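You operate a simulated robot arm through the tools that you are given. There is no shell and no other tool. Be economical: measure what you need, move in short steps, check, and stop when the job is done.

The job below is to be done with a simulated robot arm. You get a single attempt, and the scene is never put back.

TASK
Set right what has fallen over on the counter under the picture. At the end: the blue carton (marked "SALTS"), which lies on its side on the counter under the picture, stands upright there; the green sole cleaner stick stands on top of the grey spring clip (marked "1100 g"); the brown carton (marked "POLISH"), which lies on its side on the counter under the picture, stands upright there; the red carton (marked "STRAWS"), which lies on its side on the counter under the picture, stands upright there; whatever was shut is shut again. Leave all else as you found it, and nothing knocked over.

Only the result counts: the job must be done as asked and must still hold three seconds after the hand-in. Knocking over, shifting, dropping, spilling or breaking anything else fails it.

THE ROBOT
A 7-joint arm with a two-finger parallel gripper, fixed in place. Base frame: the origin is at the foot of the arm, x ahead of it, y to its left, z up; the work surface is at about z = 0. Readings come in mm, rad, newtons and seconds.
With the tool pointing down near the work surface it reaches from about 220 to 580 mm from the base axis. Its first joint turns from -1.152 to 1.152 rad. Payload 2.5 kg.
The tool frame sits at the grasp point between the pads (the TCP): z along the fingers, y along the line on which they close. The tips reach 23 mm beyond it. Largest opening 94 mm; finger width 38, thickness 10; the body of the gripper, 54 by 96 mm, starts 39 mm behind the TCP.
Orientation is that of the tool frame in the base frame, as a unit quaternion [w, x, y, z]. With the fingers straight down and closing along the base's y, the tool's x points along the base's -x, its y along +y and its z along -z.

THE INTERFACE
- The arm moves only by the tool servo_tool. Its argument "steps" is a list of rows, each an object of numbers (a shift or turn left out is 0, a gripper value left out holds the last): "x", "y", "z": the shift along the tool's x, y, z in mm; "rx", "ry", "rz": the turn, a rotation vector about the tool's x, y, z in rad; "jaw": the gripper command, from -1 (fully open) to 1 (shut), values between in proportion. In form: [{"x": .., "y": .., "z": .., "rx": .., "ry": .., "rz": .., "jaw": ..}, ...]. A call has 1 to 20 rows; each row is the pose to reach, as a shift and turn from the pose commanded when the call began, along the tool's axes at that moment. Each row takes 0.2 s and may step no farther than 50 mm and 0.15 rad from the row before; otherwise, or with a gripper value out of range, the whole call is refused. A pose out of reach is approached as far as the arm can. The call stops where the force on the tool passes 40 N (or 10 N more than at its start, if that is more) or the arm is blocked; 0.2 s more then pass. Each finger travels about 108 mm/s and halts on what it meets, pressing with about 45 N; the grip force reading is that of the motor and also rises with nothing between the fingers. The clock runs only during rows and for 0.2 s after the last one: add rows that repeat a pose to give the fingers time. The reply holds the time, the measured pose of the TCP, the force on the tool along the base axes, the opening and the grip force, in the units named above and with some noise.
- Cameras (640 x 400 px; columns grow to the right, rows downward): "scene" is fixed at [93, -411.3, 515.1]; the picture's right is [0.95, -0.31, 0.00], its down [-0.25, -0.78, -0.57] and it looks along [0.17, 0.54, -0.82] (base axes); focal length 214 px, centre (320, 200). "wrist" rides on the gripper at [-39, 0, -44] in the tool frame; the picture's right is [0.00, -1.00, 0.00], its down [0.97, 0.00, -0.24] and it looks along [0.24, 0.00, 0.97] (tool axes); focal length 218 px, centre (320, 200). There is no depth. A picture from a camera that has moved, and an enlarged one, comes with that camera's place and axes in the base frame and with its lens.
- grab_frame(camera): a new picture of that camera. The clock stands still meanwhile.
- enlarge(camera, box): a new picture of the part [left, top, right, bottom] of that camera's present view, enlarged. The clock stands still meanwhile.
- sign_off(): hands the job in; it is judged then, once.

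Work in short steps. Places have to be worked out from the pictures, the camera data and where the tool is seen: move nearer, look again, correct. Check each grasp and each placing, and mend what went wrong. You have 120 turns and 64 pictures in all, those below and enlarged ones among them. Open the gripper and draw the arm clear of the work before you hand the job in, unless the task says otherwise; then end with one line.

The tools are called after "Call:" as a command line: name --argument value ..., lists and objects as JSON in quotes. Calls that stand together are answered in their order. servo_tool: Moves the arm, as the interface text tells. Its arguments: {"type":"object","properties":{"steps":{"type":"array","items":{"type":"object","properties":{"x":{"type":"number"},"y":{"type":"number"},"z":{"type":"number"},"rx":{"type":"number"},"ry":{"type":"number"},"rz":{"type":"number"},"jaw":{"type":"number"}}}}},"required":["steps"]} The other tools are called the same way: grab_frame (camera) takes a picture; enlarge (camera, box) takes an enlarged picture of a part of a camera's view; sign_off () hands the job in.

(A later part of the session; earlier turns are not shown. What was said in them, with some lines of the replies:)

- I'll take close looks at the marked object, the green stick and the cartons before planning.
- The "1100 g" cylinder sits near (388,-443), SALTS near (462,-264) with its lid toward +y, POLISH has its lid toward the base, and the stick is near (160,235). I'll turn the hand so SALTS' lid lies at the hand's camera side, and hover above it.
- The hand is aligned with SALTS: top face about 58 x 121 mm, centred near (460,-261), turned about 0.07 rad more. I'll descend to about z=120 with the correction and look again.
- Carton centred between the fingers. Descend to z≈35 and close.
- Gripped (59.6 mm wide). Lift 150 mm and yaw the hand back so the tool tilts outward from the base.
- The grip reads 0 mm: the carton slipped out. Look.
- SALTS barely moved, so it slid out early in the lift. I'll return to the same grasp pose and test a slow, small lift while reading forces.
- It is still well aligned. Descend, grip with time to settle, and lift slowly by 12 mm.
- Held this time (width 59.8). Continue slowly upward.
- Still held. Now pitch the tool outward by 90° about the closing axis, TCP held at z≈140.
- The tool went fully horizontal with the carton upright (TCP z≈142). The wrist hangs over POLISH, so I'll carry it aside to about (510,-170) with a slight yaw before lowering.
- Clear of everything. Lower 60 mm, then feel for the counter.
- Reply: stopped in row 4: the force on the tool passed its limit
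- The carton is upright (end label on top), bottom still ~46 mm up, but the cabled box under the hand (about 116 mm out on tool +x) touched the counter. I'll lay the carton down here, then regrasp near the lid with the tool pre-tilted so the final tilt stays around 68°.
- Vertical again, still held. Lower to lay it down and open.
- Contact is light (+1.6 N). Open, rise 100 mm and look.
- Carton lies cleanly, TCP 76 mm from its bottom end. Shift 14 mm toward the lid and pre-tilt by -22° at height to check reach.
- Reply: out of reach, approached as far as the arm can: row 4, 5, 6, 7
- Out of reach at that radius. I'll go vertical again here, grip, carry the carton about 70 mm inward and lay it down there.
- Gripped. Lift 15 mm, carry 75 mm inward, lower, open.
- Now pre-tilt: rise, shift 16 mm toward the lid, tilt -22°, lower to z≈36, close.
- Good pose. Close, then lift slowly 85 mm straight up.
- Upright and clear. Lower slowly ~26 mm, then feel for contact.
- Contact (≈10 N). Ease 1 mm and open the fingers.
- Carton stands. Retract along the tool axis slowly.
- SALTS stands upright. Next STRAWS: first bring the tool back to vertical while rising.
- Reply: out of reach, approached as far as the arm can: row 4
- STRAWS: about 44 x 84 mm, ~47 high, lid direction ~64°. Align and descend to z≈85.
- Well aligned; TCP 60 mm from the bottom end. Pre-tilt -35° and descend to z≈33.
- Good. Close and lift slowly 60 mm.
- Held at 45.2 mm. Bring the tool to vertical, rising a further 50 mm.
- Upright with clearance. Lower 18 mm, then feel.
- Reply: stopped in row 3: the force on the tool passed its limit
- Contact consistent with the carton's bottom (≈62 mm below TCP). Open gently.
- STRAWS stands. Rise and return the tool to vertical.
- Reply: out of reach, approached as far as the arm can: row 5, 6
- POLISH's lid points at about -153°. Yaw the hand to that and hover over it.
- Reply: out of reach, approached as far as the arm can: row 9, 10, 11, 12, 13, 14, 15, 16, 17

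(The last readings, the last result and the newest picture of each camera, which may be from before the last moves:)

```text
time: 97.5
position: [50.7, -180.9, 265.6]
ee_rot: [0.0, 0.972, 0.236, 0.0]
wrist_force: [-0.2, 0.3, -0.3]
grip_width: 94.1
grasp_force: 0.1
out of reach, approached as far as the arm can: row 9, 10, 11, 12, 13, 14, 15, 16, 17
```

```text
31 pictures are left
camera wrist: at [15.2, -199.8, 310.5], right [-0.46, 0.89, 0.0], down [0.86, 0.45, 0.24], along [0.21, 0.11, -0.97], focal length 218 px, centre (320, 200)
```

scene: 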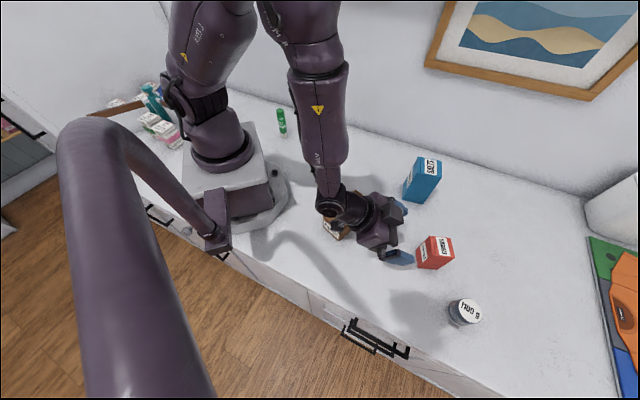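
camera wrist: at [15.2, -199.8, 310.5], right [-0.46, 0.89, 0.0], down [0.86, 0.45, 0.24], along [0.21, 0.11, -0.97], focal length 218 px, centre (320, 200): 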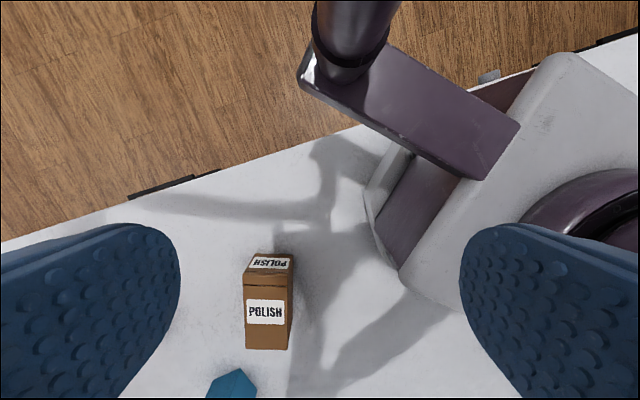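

The joint range doesn't allow that yaw there (the arm wandered toward the base, touching nothing). I'll unwind, and relay POLISH instead: grasp it reversed (u≈+27°), turn and lay it down with the lid pointing outward.

Call:
servo_tool --steps '[{"rz": -0.12, "x": 15, "y": 6}, {"rz": -0.26, "x": 30, "y": 12}, {"rz": -0.4, "x": 46, "y": 18}, {"rz": -0.54, "x": 62, "y": 24}, {"rz": -0.68, "x": 78, "y": 30}, {"rz": -0.82, "x": 94, "y": 36}, {"rz": -0.96, "x": 110, "y": 42}, {"rz": -1.1, "x": 126, "y": 48}, {"rz": -1.24, "x": 142, "y": 54}, {"rz": -1.38, "x": 158, "y": 60}, {"rz": -1.5, "x": 174, "y": 66}, {"rz": -1.6, "x": 195, "y": 74}, {"rz": -1.6, "x": 195, "y": 74}]'

```text
time: 100.3
position: [257.7, -157.9, 263.3]
ee_rot: [-0.001, 0.506, 0.863, -0.001]
wrist_force: [0.4, 0.5, 0.1]
grip_width: 93.7
grasp_force: 0.1
```

Call:
servo_tool --steps '[{"rz": -0.14, "z": 8}, {"rz": -0.28, "z": 16}, {"rz": -0.42, "z": 24}, {"rz": -0.56, "z": 32}, {"rz": -0.7, "z": 40}, {"rz": -0.84, "z": 48}, {"rz": -0.98, "z": 56}, {"rz": -1.12, "z": 64}, {"rz": -1.26, "z": 72}, {"rz": -1.4, "z": 80}, {"rz": -1.5, "z": 80}, {"rz": -1.5, "z": 80}]'

Call:
grab_frame --camera "wrist"

```text
time: 102.9
position: [256.8, -157.4, 184.1]
ee_rot: [-0.001, -0.219, 0.976, 0.0]
wrist_force: [0.0, -0.1, -1.4]
grip_width: 93.9
grasp_force: 0.0
```

```text
30 pictures are left
camera wrist: at [291.5, -141.8, 227.8], right [0.43, -0.9, 0.0], down [-0.88, -0.41, 0.24], along [-0.22, -0.1, -0.97], focal length 218 px, centre (320, 200)
```

wrist: 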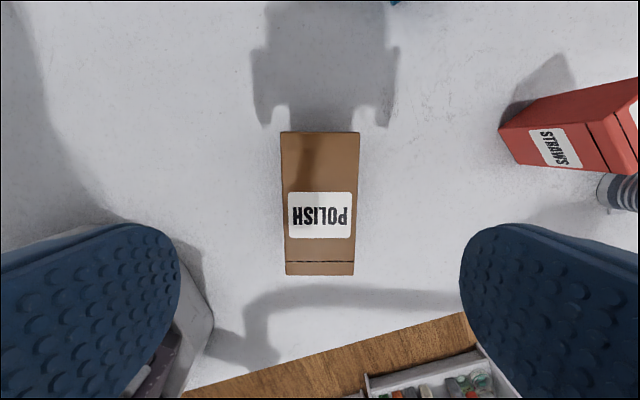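

POLISH: ~59 wide, ~62 high, ~118 long, aligned. Shift 10 mm to its centre and descend to z≈32, then close.

Call:
servo_tool --steps '[{"x": 10, "z": 40}, {"x": 10, "z": 85}, {"x": 10, "z": 120}, {"x": 10, "z": 143}, {"x": 10, "z": 152}, {"x": 10, "z": 152, "jaw": 0}, {"x": 10, "z": 152, "jaw": 1}, {"x": 10, "z": 152, "jaw": 1}, {"x": 10, "z": 152, "jaw": 1}, {"x": 10, "z": 152, "jaw": 1}]'

```text
time: 105.1
position: [250.7, -161.3, 31.9]
ee_rot: [-0.001, -0.217, 0.976, -0.001]
wrist_force: [-0.4, 0.1, 0.6]
grip_width: 59.8
grasp_force: 44.6
```

Gripped at 59.8 mm. Lift slowly 70 mm.

Call:
servo_tool --steps '[{"z": -3}, {"z": -7}, {"z": -13}, {"z": -21}, {"z": -30}, {"z": -39}, {"z": -48}, {"z": -57}, {"z": -64}, {"z": -68}, {"z": -70}, {"z": -70}]'

```text
time: 107.7
position: [249.3, -161.9, 100.5]
ee_rot: [-0.001, -0.218, 0.976, 0.001]
wrist_force: [0.2, -0.5, -2.1]
grip_width: 59.7
grasp_force: 45.0
```

Call:
servo_tool --steps '[{"rz": -0.04, "x": -3}, {"rz": -0.12, "x": -8}, {"rz": -0.22, "x": -14, "y": -1}, {"rz": -0.33, "x": -20, "y": -1}, {"rz": -0.44, "x": -26, "y": -2}, {"rz": -0.55, "x": -32, "y": -2}, {"rz": -0.66, "x": -38, "y": -3}, {"rz": -0.77, "x": -44, "y": -3}, {"rz": -0.88, "x": -50, "y": -3}, {"rz": -0.99, "x": -56, "y": -4}, {"rz": -1.1, "x": -62, "y": -4}, {"rz": -1.21, "x": -68, "y": -5}, {"rz": -1.32, "x": -74, "y": -5}, {"rz": -1.43, "x": -80, "y": -6}, {"rz": -1.53, "x": -86, "y": -6}, {"rz": -1.57, "x": -88, "y": -6}, {"rz": -1.57, "x": -88, "y": -6}]'

```text
time: 111.3
position: [331.9, -129.7, 101.8]
ee_rot: [0.0, 0.844, -0.537, 0.0]
wrist_force: [-0.1, -0.9, -1.8]
grip_width: 59.8
grasp_force: 45.2
```

Reached cleanly. Lower to lay it down, and open.

Call:
servo_tool --steps '[{"z": 5}, {"z": 14}, {"z": 24}, {"z": 34}, {"z": 44}, {"z": 53}, {"z": 60}, {"z": 65}, {"z": 68}, {"z": 70}, {"z": 70}, {"z": 70, "jaw": 0.2}, {"z": 70, "jaw": -1}, {"z": 70, "jaw": -1}, {"z": 70, "jaw": -1}]'

```text
time: 114.5
position: [330.6, -129.8, 31.6]
ee_rot: [0.001, 0.843, -0.538, 0.0]
wrist_force: [-0.4, 0.0, 0.8]
grip_width: 93.9
grasp_force: 0.0
```

Rise and swing the hand half a turn (in two calls).

Call:
servo_tool --steps '[{"z": -20}, {"z": -60}, {"z": -100}, {"z": -140}, {"z": -150, "rz": 0.14}, {"z": -150, "rz": 0.28}, {"z": -150, "rz": 0.42}, {"z": -150, "rz": 0.56}, {"z": -150, "rz": 0.7}, {"z": -150, "rz": 0.84}, {"z": -150, "rz": 0.98}, {"z": -150, "rz": 1.12}, {"z": -150, "rz": 1.26}, {"z": -150, "rz": 1.4}, {"z": -150, "rz": 1.5}, {"z": -150, "rz": 1.57}]'

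Call:
servo_tool --steps '[{"rz": 0.14}, {"rz": 0.28}, {"rz": 0.42}, {"rz": 0.56}, {"rz": 0.7}, {"rz": 0.84}, {"rz": 0.98}, {"rz": 1.12}, {"rz": 1.26}, {"rz": 1.4}, {"rz": 1.5}, {"rz": 1.57}, {"rz": 1.57}]'

Call:
grab_frame --camera "wrist"

```text
time: 117.9
position: [330.5, -130.3, 181.9]
ee_rot: [-0.001, -0.216, 0.976, 0.001]
wrist_force: [-0.4, 0.9, -0.5]
grip_width: 94.2
grasp_force: 0.0
```

```text
time: 120.7
position: [330.5, -129.7, 181.6]
ee_rot: [0.0, 0.537, 0.843, -0.001]
wrist_force: [0.3, -0.4, 0.0]
grip_width: 94.0
grasp_force: 0.1
```

```text
29 pictures are left
camera wrist: at [346.2, -165.9, 226.4], right [-0.91, -0.42, 0.0], down [-0.41, 0.88, 0.24], along [-0.1, 0.22, -0.97], focal length 218 px, centre (320, 200)
```

wrist: 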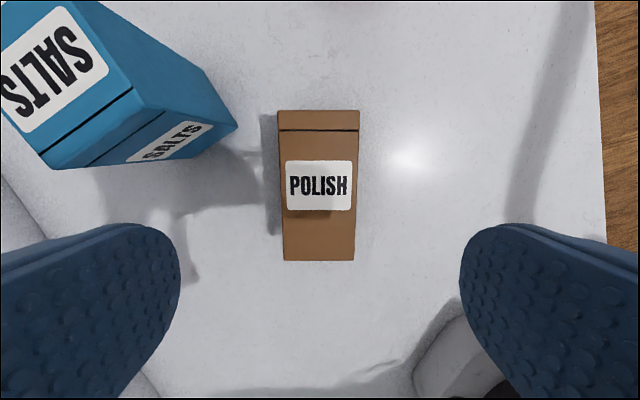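

Aligned. Shift 35 mm toward the lid (88 mm from bottom), descend, pre-tilt -25° and go to z≈38.

Call:
servo_tool --steps '[{"x": -12, "y": 1, "z": 35}, {"x": -24, "y": 1, "z": 65}, {"x": -35, "y": 1, "z": 90}, {"x": -35, "y": 1, "z": 93, "ry": 0.1}, {"x": -35, "y": 1, "z": 93, "ry": 0.22}, {"x": -35, "y": 1, "z": 93, "ry": 0.34}, {"x": -35, "y": 1, "z": 93, "ry": 0.436}, {"x": -35, "y": 1, "z": 110, "ry": 0.436}, {"x": -35, "y": 1, "z": 127, "ry": 0.436}, {"x": -35, "y": 1, "z": 138, "ry": 0.436}, {"x": -35, "y": 1, "z": 143.5, "ry": 0.436}, {"x": -35, "y": 1, "z": 143.5, "ry": 0.436}]'

Call:
enlarge --camera "scene" --box '[310, 110, 470, 230]'

```text
time: 123.3
position: [347.2, -162.5, 38.0]
ee_rot: [-0.182, 0.524, 0.824, 0.116]
wrist_force: [0.0, 0.8, 0.2]
grip_width: 93.8
grasp_force: 0.1
```

```text
3.33 times, centred on (390, 170) of scene
camera zoom: at [93.0, -411.3, 515.1], right [0.95, -0.31, 0.0], down [-0.25, -0.78, -0.57], along [0.17, 0.54, -0.82], focal length 715 px, centre (87, 300)
```

zoom: 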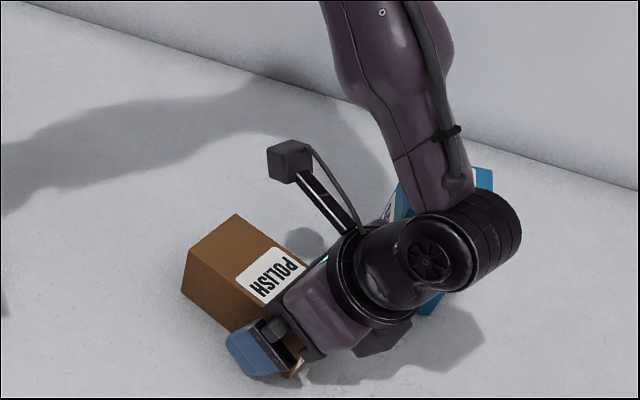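

Good. Close and lift slowly 85 mm.

Call:
servo_tool --steps '[{"jaw": 1}, {"jaw": 1}, {"jaw": 1}, {"jaw": 1}, {"jaw": 1}, {"z": -3, "x": 1.4}, {"z": -7, "x": 3.3}, {"z": -14, "x": 6.5}, {"z": -22, "x": 10.3}, {"z": -31, "x": 14.5}, {"z": -40, "x": 18.7}, {"z": -49, "x": 22.9}, {"z": -58, "x": 27.1}, {"z": -66, "x": 30.9}, {"z": -73, "x": 34.1}, {"z": -77, "x": 36}, {"z": -77, "x": 36}]'

Call:
servo_tool --steps '[{"ry": -0.04}, {"ry": -0.12}, {"ry": -0.22}, {"ry": -0.33}, {"ry": -0.44}, {"ry": -0.55}, {"ry": -0.66}, {"ry": -0.77}, {"ry": -0.88}, {"ry": -0.99}, {"ry": -1.1}, {"ry": -1.2}, {"ry": -1.3}, {"ry": -1.4}, {"ry": -1.5}, {"ry": -1.55}, {"ry": -1.571}, {"ry": -1.571}]'

Call:
grab_frame --camera "scene"

```text
time: 126.9
position: [347.9, -161.4, 122.5]
ee_rot: [-0.182, 0.524, 0.824, 0.115]
wrist_force: [-0.1, 0.4, -2.9]
grip_width: 59.8
grasp_force: 45.4
```

```text
time: 130.7
position: [346.8, -161.9, 123.9]
ee_rot: [0.455, 0.451, 0.712, -0.289]
wrist_force: [0.0, 0.4, -2.6]
grip_width: 59.7
grasp_force: 45.1
```

```text
27 pictures are left
```

scene: 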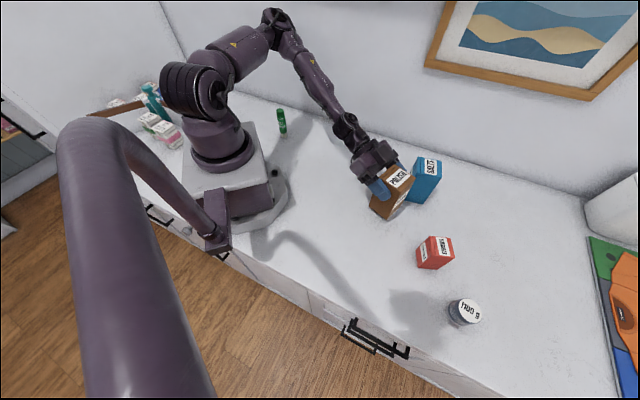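

Upright. Lower 32 mm, then feel.

Call:
servo_tool --steps '[{"z": 1.3, "x": 2.7}, {"z": 3.4, "x": 7.3}, {"z": 5.5, "x": 11.8}, {"z": 7.6, "x": 16.3}, {"z": 9.7, "x": 20.9}, {"z": 11.4, "x": 24.5}, {"z": 12.7, "x": 27.2}, {"z": 13.5, "x": 29}, {"z": 13.5, "x": 29}]'

Call:
servo_tool --steps '[{"z": 0.4, "x": 0.9}, {"z": 0.8, "x": 1.8}, {"z": 1, "x": 2.3}]'

```text
time: 132.7
position: [348.3, -160.6, 91.1]
ee_rot: [0.454, 0.452, 0.711, -0.289]
wrist_force: [-2.0, 5.8, 9.8]
grip_width: 59.6
grasp_force: 45.1
```

```text
time: 133.3
position: [348.7, -161.3, 91.7]
ee_rot: [0.456, 0.451, 0.71, -0.29]
wrist_force: [-0.2, 0.5, 3.1]
grip_width: 59.8
grasp_force: 45.3
stopped in row 3: the force on the tool passed its limit (the readings are from after the stop); the commanded pose is now the measured one
```

Contact at z≈91. Check the picture before releasing.

Call:
enlarge --camera "scene" --box '[330, 120, 450, 230]'

```text
3.64 times, centred on (390, 175) of scene
camera zoom: at [93.0, -411.3, 515.1], right [0.95, -0.31, 0.0], down [-0.25, -0.78, -0.57], along [0.17, 0.54, -0.82], focal length 780 px, centre (66, 291)
```

zoom: 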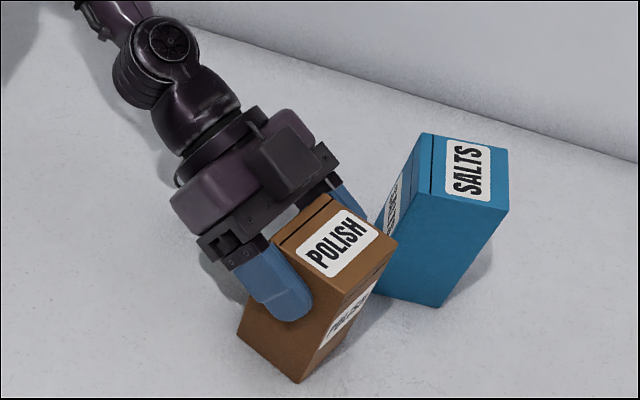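

The bottom meets the counter. Open gently.

Call:
servo_tool --steps '[{"jaw": 0.2}, {"jaw": -0.1}, {"jaw": -0.5}, {"jaw": -1}, {"jaw": -1}]'

Call:
enlarge --camera "scene" --box '[330, 120, 450, 230]'

```text
time: 134.5
position: [348.1, -161.3, 91.2]
ee_rot: [0.455, 0.452, 0.71, -0.289]
wrist_force: [-0.3, 0.1, 0.1]
grip_width: 94.2
grasp_force: 0.0
```

```text
3.64 times, centred on (390, 175) of scene
camera zoom: at [93.0, -411.3, 515.1], right [0.95, -0.31, 0.0], down [-0.25, -0.78, -0.57], along [0.17, 0.54, -0.82], focal length 780 px, centre (66, 291)
```

zoom: 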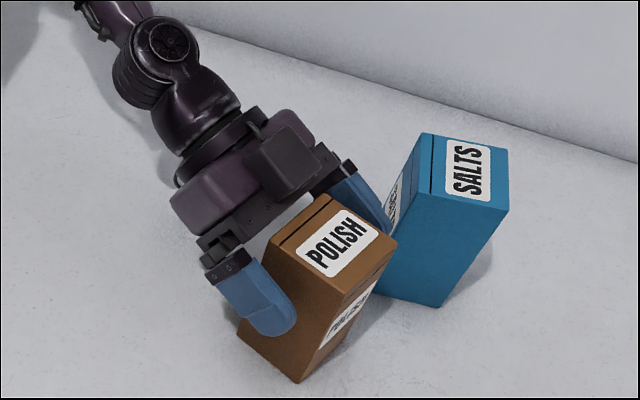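

Call:
servo_tool --steps '[{"z": -4}, {"z": -12}, {"z": -22}, {"z": -35}, {"z": -50}, {"z": -65}, {"z": -80}, {"z": -95}, {"z": -95}]'

Call:
grab_frame --camera "scene"

```text
time: 136.5
position: [310.5, -83.2, 130.5]
ee_rot: [0.456, 0.451, 0.711, -0.288]
wrist_force: [-0.5, 0.4, -0.3]
grip_width: 94.1
grasp_force: 0.1
```

```text
24 pictures are left
```

scene: 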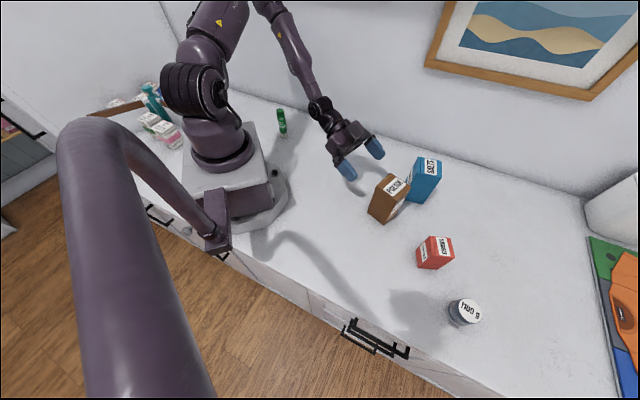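

All three cartons stand. Now the stick: rise with the tool back to vertical.

Call:
servo_tool --steps '[{"z": -9, "x": -20}, {"z": -18, "x": -40}, {"z": -27, "x": -60, "ry": 0.14}, {"z": -36, "x": -80, "ry": 0.28}, {"z": -45, "x": -98, "ry": 0.42}, {"z": -45, "x": -98, "ry": 0.56}, {"z": -45, "x": -98, "ry": 0.7}, {"z": -45, "x": -98, "ry": 0.84}, {"z": -45, "x": -98, "ry": 0.98}, {"z": -45, "x": -98, "ry": 1.1}, {"z": -45, "x": -98, "ry": 1.139}, {"z": -45, "x": -98, "ry": 1.139}]'

```text
time: 139.1
position: [313.0, -84.1, 240.4]
ee_rot: [0.0, 0.536, 0.845, 0.001]
wrist_force: [0.2, 0.6, -1.1]
grip_width: 93.9
grasp_force: 0.0
out of reach, approached as far as the arm can: row 10
```

Call:
servo_tool --steps '[{"rz": -0.14, "x": 24}, {"rz": -0.28, "x": 48}, {"rz": -0.42, "x": 71, "y": -1}, {"rz": -0.56, "x": 95, "y": -1}, {"rz": -0.7, "x": 118, "y": -2}, {"rz": -0.84, "x": 142, "y": -2}, {"rz": -0.98, "x": 165, "y": -3}, {"rz": -1.12, "x": 189, "y": -3}, {"rz": -1.26, "x": 213, "y": -3}, {"rz": -1.4, "x": 236, "y": -4}, {"rz": -1.54, "x": 260, "y": -4}, {"rz": -1.68, "x": 284, "y": -5}, {"rz": -1.82, "x": 307, "y": -5}, {"rz": -1.96, "x": 331, "y": -5}, {"rz": -2.11, "x": 350, "y": -5}, {"rz": -2.11, "x": 350, "y": -5}]'

Call:
grab_frame --camera "wrist"

```text
time: 142.5
position: [157.9, 231.9, 237.2]
ee_rot: [0.0, -0.471, 0.882, 0.0]
wrist_force: [-0.2, 0.8, -0.1]
grip_width: 94.0
grasp_force: 0.2
out of reach, approached as far as the arm can: row 5, 6, 7, 8
```

```text
23 pictures are left
camera wrist: at [178.8, 264.4, 282.9], right [0.83, -0.56, 0.0], down [-0.54, -0.81, 0.24], along [-0.13, -0.2, -0.97], focal length 218 px, centre (320, 200)
```

wrist: 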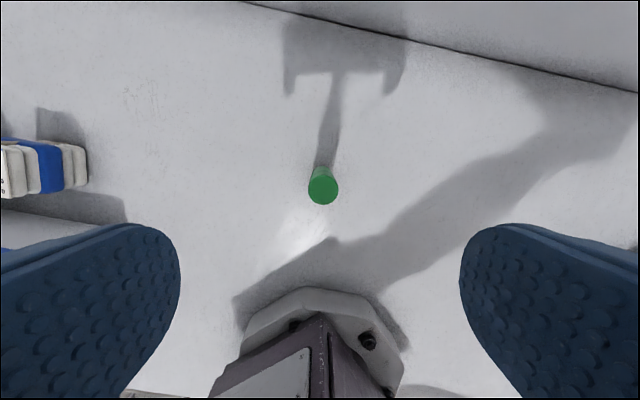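

Stick top at about (163,236). Correct and descend to z≈150, look again.

Call:
servo_tool --steps '[{"x": -6, "y": -2.3, "z": 30}, {"x": -6, "y": -2.3, "z": 60}, {"x": -6, "y": -2.3, "z": 85}, {"x": -6, "y": -2.3, "z": 85}]'

Call:
grab_frame --camera "wrist"

```text
time: 143.5
position: [163.0, 235.0, 152.8]
ee_rot: [0.0, -0.47, 0.883, -0.001]
wrist_force: [0.0, -0.4, -0.5]
grip_width: 93.8
grasp_force: 0.0
```

```text
22 pictures are left
camera wrist: at [183.8, 266.9, 197.1], right [0.83, -0.56, 0.0], down [-0.54, -0.81, 0.24], along [-0.13, -0.2, -0.97], focal length 218 px, centre (320, 200)
```

wrist: 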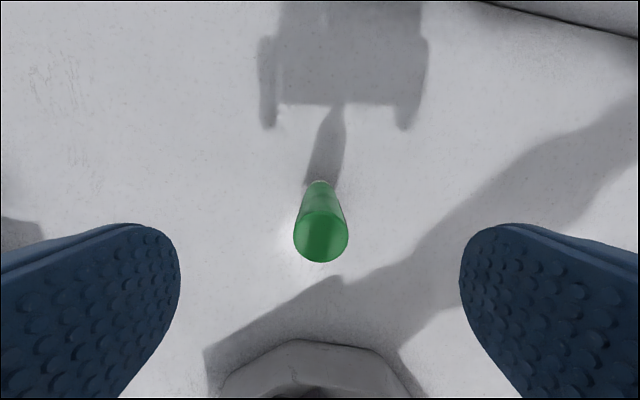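

Centred. Descend to z≈79 and close.

Call:
servo_tool --steps '[{"z": 25, "x": 0.5}, {"z": 50, "x": 0.5}, {"z": 66, "x": 0.5}, {"z": 74, "x": 0.5}, {"z": 74, "x": 0.5, "jaw": -0.3}, {"z": 74, "x": 0.5, "jaw": 0}, {"z": 74, "x": 0.5, "jaw": 0.3}, {"z": 74, "x": 0.5, "jaw": 1}, {"z": 74, "x": 0.5, "jaw": 1}, {"z": 74, "x": 0.5, "jaw": 1}, {"z": 74, "x": 0.5, "jaw": 1}]'

```text
time: 145.9
position: [162.7, 234.4, 78.5]
ee_rot: [0.001, -0.47, 0.883, -0.001]
wrist_force: [-0.9, 0.7, 0.0]
grip_width: 24.7
grasp_force: 44.8
```

Gripped (24.7 mm). Lift slowly.

Call:
servo_tool --steps '[{"z": -3}, {"z": -7}, {"z": -13}, {"z": -21}, {"z": -30}, {"z": -40}, {"z": -50}, {"z": -60}, {"z": -70}, {"z": -80}, {"z": -90}, {"z": -100}, {"z": -110}, {"z": -120}, {"z": -130}, {"z": -138}, {"z": -143}, {"z": -145}]'

```text
time: 149.7
position: [162.6, 234.3, 225.2]
ee_rot: [0.001, -0.469, 0.883, 0.0]
wrist_force: [0.3, 0.0, 0.0]
grip_width: 24.5
grasp_force: 45.3
```

Call:
servo_tool --steps '[{"rz": 0.02, "x": 2, "y": -6}, {"rz": 0.07, "x": 7, "y": -20}, {"rz": 0.14, "x": 15, "y": -40}, {"rz": 0.21, "x": 22, "y": -60}, {"rz": 0.28, "x": 30, "y": -80}, {"rz": 0.35, "x": 37, "y": -100}, {"rz": 0.42, "x": 44, "y": -120}, {"rz": 0.49, "x": 52, "y": -140}, {"rz": 0.56, "x": 59, "y": -160}, {"rz": 0.63, "x": 67, "y": -180}, {"rz": 0.7, "x": 74, "y": -200}, {"rz": 0.77, "x": 81, "y": -220}, {"rz": 0.84, "x": 89, "y": -240}, {"rz": 0.91, "x": 96, "y": -258}, {"rz": 0.94, "x": 99, "y": -267}, {"rz": 0.95, "x": 100, "y": -270}, {"rz": 0.95, "x": 100, "y": -270}]'

```text
time: 153.3
position: [331.3, 1.5, 225.4]
ee_rot: [0.001, -0.014, 1.0, 0.0]
wrist_force: [-0.5, -0.3, -0.9]
grip_width: 24.6
grasp_force: 44.3
```

Call:
servo_tool --steps '[{"rz": 0.02, "y": -6}, {"rz": 0.06, "y": -20, "x": -1}, {"rz": 0.11, "y": -40, "x": -1}, {"rz": 0.16, "y": -60, "x": -2}, {"rz": 0.21, "y": -80, "x": -2}, {"rz": 0.26, "y": -100, "x": -3}, {"rz": 0.31, "y": -120, "x": -3}, {"rz": 0.36, "y": -140, "x": -4}, {"rz": 0.41, "y": -160, "x": -4}, {"rz": 0.46, "y": -180, "x": -5}, {"rz": 0.51, "y": -200, "x": -5}, {"rz": 0.56, "y": -220, "x": -6}, {"rz": 0.61, "y": -240, "x": -6}, {"rz": 0.66, "y": -260, "x": -7}, {"rz": 0.71, "y": -280, "x": -7}, {"rz": 0.76, "y": -300, "x": -8}, {"rz": 0.8, "y": -320, "x": -8}, {"rz": 0.83, "y": -340, "x": -9}, {"rz": 0.85, "y": -355, "x": -9}, {"rz": 0.85, "y": -361, "x": -9}]'

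Call:
grab_frame --camera "wrist"

Call:
enlarge --camera "scene" --box '[370, 190, 530, 340]'

```text
time: 157.5
position: [350.8, -359.1, 226.0]
ee_rot: [0.001, 0.4, 0.917, 0.0]
wrist_force: [0.7, 0.6, -1.0]
grip_width: 24.1
grasp_force: 45.2
```

```text
21 pictures are left
camera wrist: at [376.6, -388.6, 269.7], right [-0.73, -0.68, 0.0], down [-0.66, 0.71, 0.24], along [-0.16, 0.18, -0.97], focal length 218 px, centre (320, 200)
```

wrist: 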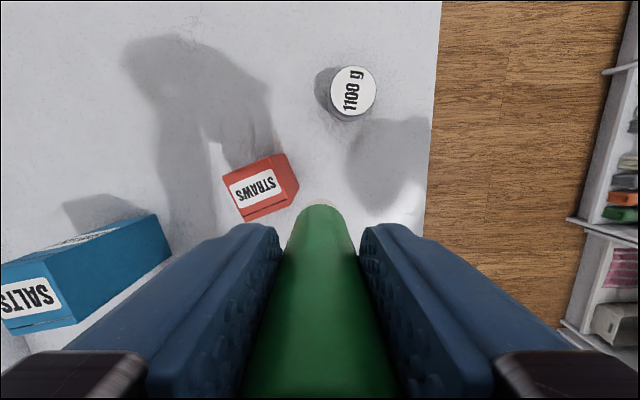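

```text
2.67 times, centred on (450, 265) of scene
camera zoom: at [93.0, -411.3, 515.1], right [0.95, -0.31, 0.0], down [-0.25, -0.78, -0.57], along [0.17, 0.54, -0.82], focal length 572 px, centre (-27, 27)
```

zoom: 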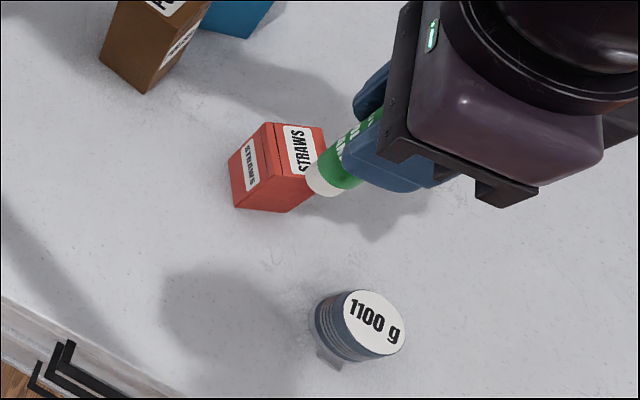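

Clip top centre ≈(389,-445.5), height ≈47, diameter ≈42. Move the stick above it and lower to z≈165.

Call:
servo_tool --steps '[{"x": -4, "y": -1.5}, {"x": -14, "y": -5}, {"x": -27, "y": -9}, {"x": -40, "y": -14}, {"x": -53, "y": -18}, {"x": -66, "y": -23}, {"x": -79, "y": -27}, {"x": -87, "y": -30}, {"x": -89.2, "y": -30.9, "z": 4}, {"x": -89.2, "y": -30.9, "z": 15}, {"x": -89.2, "y": -30.9, "z": 28}, {"x": -89.2, "y": -30.9, "z": 42}, {"x": -89.2, "y": -30.9, "z": 54}, {"x": -89.2, "y": -30.9, "z": 60}, {"x": -89.2, "y": -30.9, "z": 60}]'

Call:
grab_frame --camera "wrist"

Call:
enlarge --camera "scene" --box '[390, 220, 530, 340]'

```text
time: 160.7
position: [389.1, -447.4, 164.8]
ee_rot: [0.0, 0.4, 0.916, -0.001]
wrist_force: [-0.4, 0.4, -0.7]
grip_width: 24.6
grasp_force: 45.0
```

```text
19 pictures are left
camera wrist: at [414.1, -475.7, 209.2], right [-0.73, -0.68, 0.0], down [-0.66, 0.71, 0.24], along [-0.16, 0.18, -0.97], focal length 218 px, centre (320, 200)
```

wrist: 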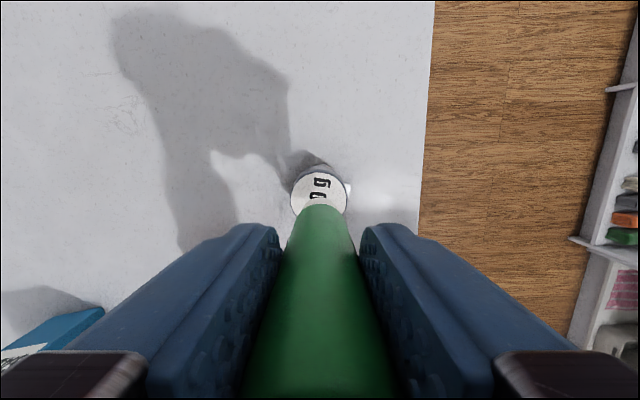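

```text
3.33 times, centred on (460, 280) of scene
camera zoom: at [93.0, -411.3, 515.1], right [0.95, -0.31, 0.0], down [-0.25, -0.78, -0.57], along [0.17, 0.54, -0.82], focal length 715 px, centre (-147, -67)
```

zoom: 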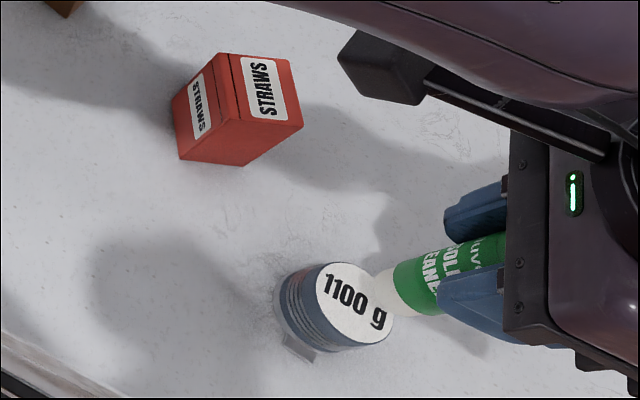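

Centred within 2 mm. Lower to just above the top, then feel for contact.

Call:
servo_tool --steps '[{"z": 4, "x": 1}, {"z": 11, "x": 1}, {"z": 18, "x": 1}, {"z": 25, "x": 1}, {"z": 30, "x": 1}, {"z": 33, "x": 1}, {"z": 34, "x": 1}, {"z": 34, "x": 1}]'

Call:
enlarge --camera "scene" --box '[420, 260, 510, 335]'

```text
time: 162.5
position: [387.1, -446.7, 131.0]
ee_rot: [0.001, 0.4, 0.917, 0.0]
wrist_force: [0.6, -0.7, -0.2]
grip_width: 24.7
grasp_force: 45.3
```

```text
5.33 times, centred on (465, 298) of scene
camera zoom: at [93.0, -411.3, 515.1], right [0.95, -0.31, 0.0], down [-0.25, -0.78, -0.57], along [0.17, 0.54, -0.82], focal length 1144 px, centre (-453, -320)
```

zoom: 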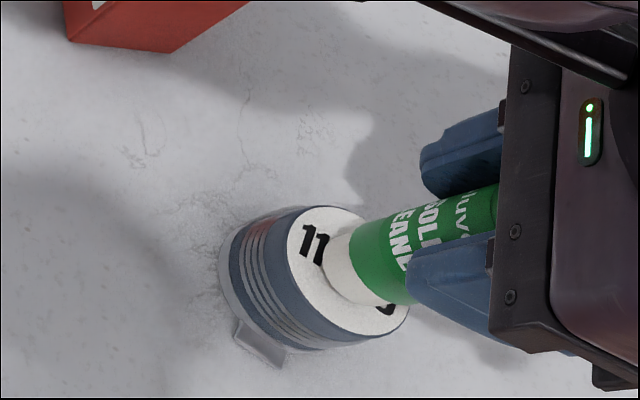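

Call:
servo_tool --steps '[{"z": 1}, {"z": 2}, {"z": 3}, {"z": 3}]'

```text
time: 163.5
position: [388.9, -445.2, 127.1]
ee_rot: [0.0, 0.399, 0.917, 0.0]
wrist_force: [0.5, 0.0, -0.1]
grip_width: 24.3
grasp_force: 44.7
```

Call:
servo_tool --steps '[{"z": 0.7}, {"z": 1.4}, {"z": 2}, {"z": 2}]'

```text
time: 164.5
position: [388.7, -445.0, 126.9]
ee_rot: [0.002, 0.399, 0.917, 0.0]
wrist_force: [-2.1, 2.2, 12.5]
grip_width: 24.6
grasp_force: 45.2
```

Contact (12 N). Ease 0.8 mm and open slowly.

Call:
servo_tool --steps '[{"z": -0.8}, {"z": -0.8}, {"z": -0.8, "jaw": 0.45}, {"z": -0.8, "jaw": 0.35}, {"z": -0.8, "jaw": 0.2}, {"z": -0.8, "jaw": -0.2}, {"z": -0.8, "jaw": -0.7}, {"z": -0.8, "jaw": -1}, {"z": -0.8, "jaw": -1}]'

Call:
enlarge --camera "scene" --box '[420, 250, 520, 335]'

Call:
grab_frame --camera "wrist"

```text
time: 166.5
position: [388.7, -445.8, 126.9]
ee_rot: [0.001, 0.4, 0.917, 0.001]
wrist_force: [0.4, -0.1, -0.4]
grip_width: 94.0
grasp_force: 0.0
```

```text
4.71 times, centred on (470, 292) of scene
camera zoom: at [93.0, -411.3, 515.1], right [0.95, -0.31, 0.0], down [-0.25, -0.78, -0.57], along [0.17, 0.54, -0.82], focal length 1009 px, centre (-386, -235)
```

zoom: 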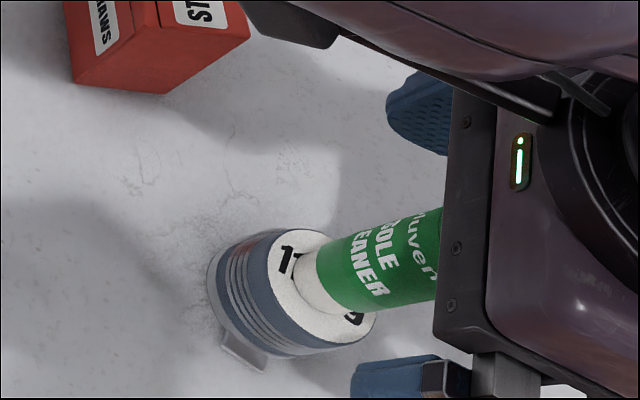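

```text
15 pictures are left
camera wrist: at [413.9, -474.3, 171.4], right [-0.73, -0.68, 0.0], down [-0.66, 0.71, 0.24], along [-0.16, 0.18, -0.97], focal length 218 px, centre (320, 200)
```

wrist: 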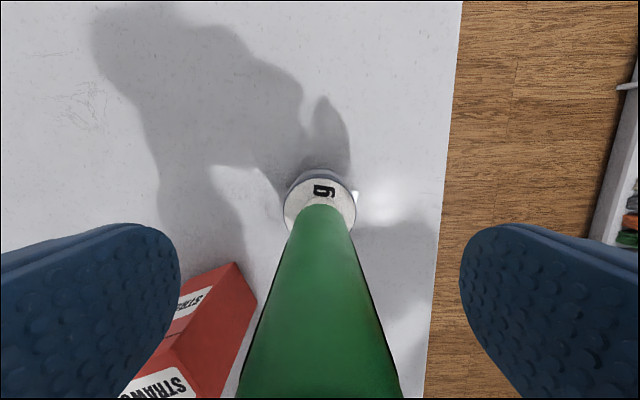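

The stick stands free. Rise straight up, slowly at first.

Call:
servo_tool --steps '[{"z": -3}, {"z": -10}, {"z": -20}, {"z": -32}, {"z": -46}, {"z": -60}, {"z": -80}, {"z": -100}, {"z": -120}, {"z": -120}]'

Call:
servo_tool --steps '[{"x": 15}, {"x": 35}, {"x": 60}, {"x": 90}, {"x": 120}, {"x": 150}, {"x": 180}, {"x": 200}, {"x": 200}]'

Call:
grab_frame --camera "scene"

Call:
grab_frame --camera "wrist"

```text
time: 168.7
position: [388.2, -445.6, 247.7]
ee_rot: [0.001, 0.4, 0.917, 0.001]
wrist_force: [-0.3, -0.2, -0.7]
grip_width: 94.1
grasp_force: 0.0
```

```text
time: 170.7
position: [287.0, -293.6, 224.7]
ee_rot: [-0.003, 0.399, 0.917, -0.012]
wrist_force: [-0.4, 0.3, -0.3]
grip_width: 93.9
grasp_force: 0.1
out of reach, approached as far as the arm can: row 5, 6, 7, 8, 9
```

```text
14 pictures are left
```

scene: 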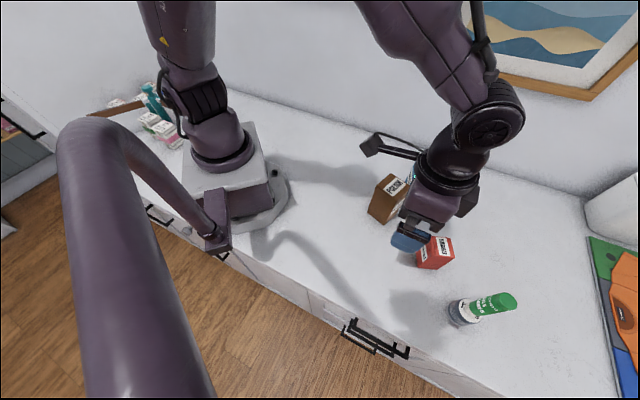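

```text
13 pictures are left
camera wrist: at [312.8, -321.9, 270.0], right [-0.73, -0.68, 0.02], down [-0.66, 0.72, 0.24], along [-0.18, 0.16, -0.97], focal length 218 px, centre (320, 200)
```

wrist: 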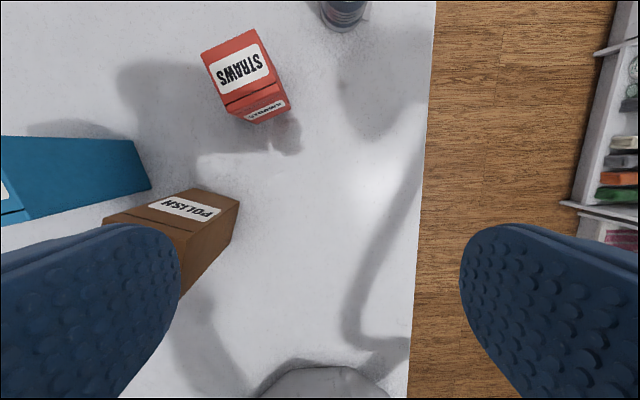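

All three cartons stand, the stick stands on the clip, and the arm is clear and open. I'm handing in.

Call:
sign_off

```text
The job is handed in.
```

I handed the job in with the SALTS, POLISH and STRAWS cartons upright on the counter and the green sole cleaner stick standing on the "1100 g" spring clip. I opened nothing, and the gripper is open and clear. SALTS dropped back onto the counter once, on the first lift, and the three cartons stand up to about 130 mm from where they lay.
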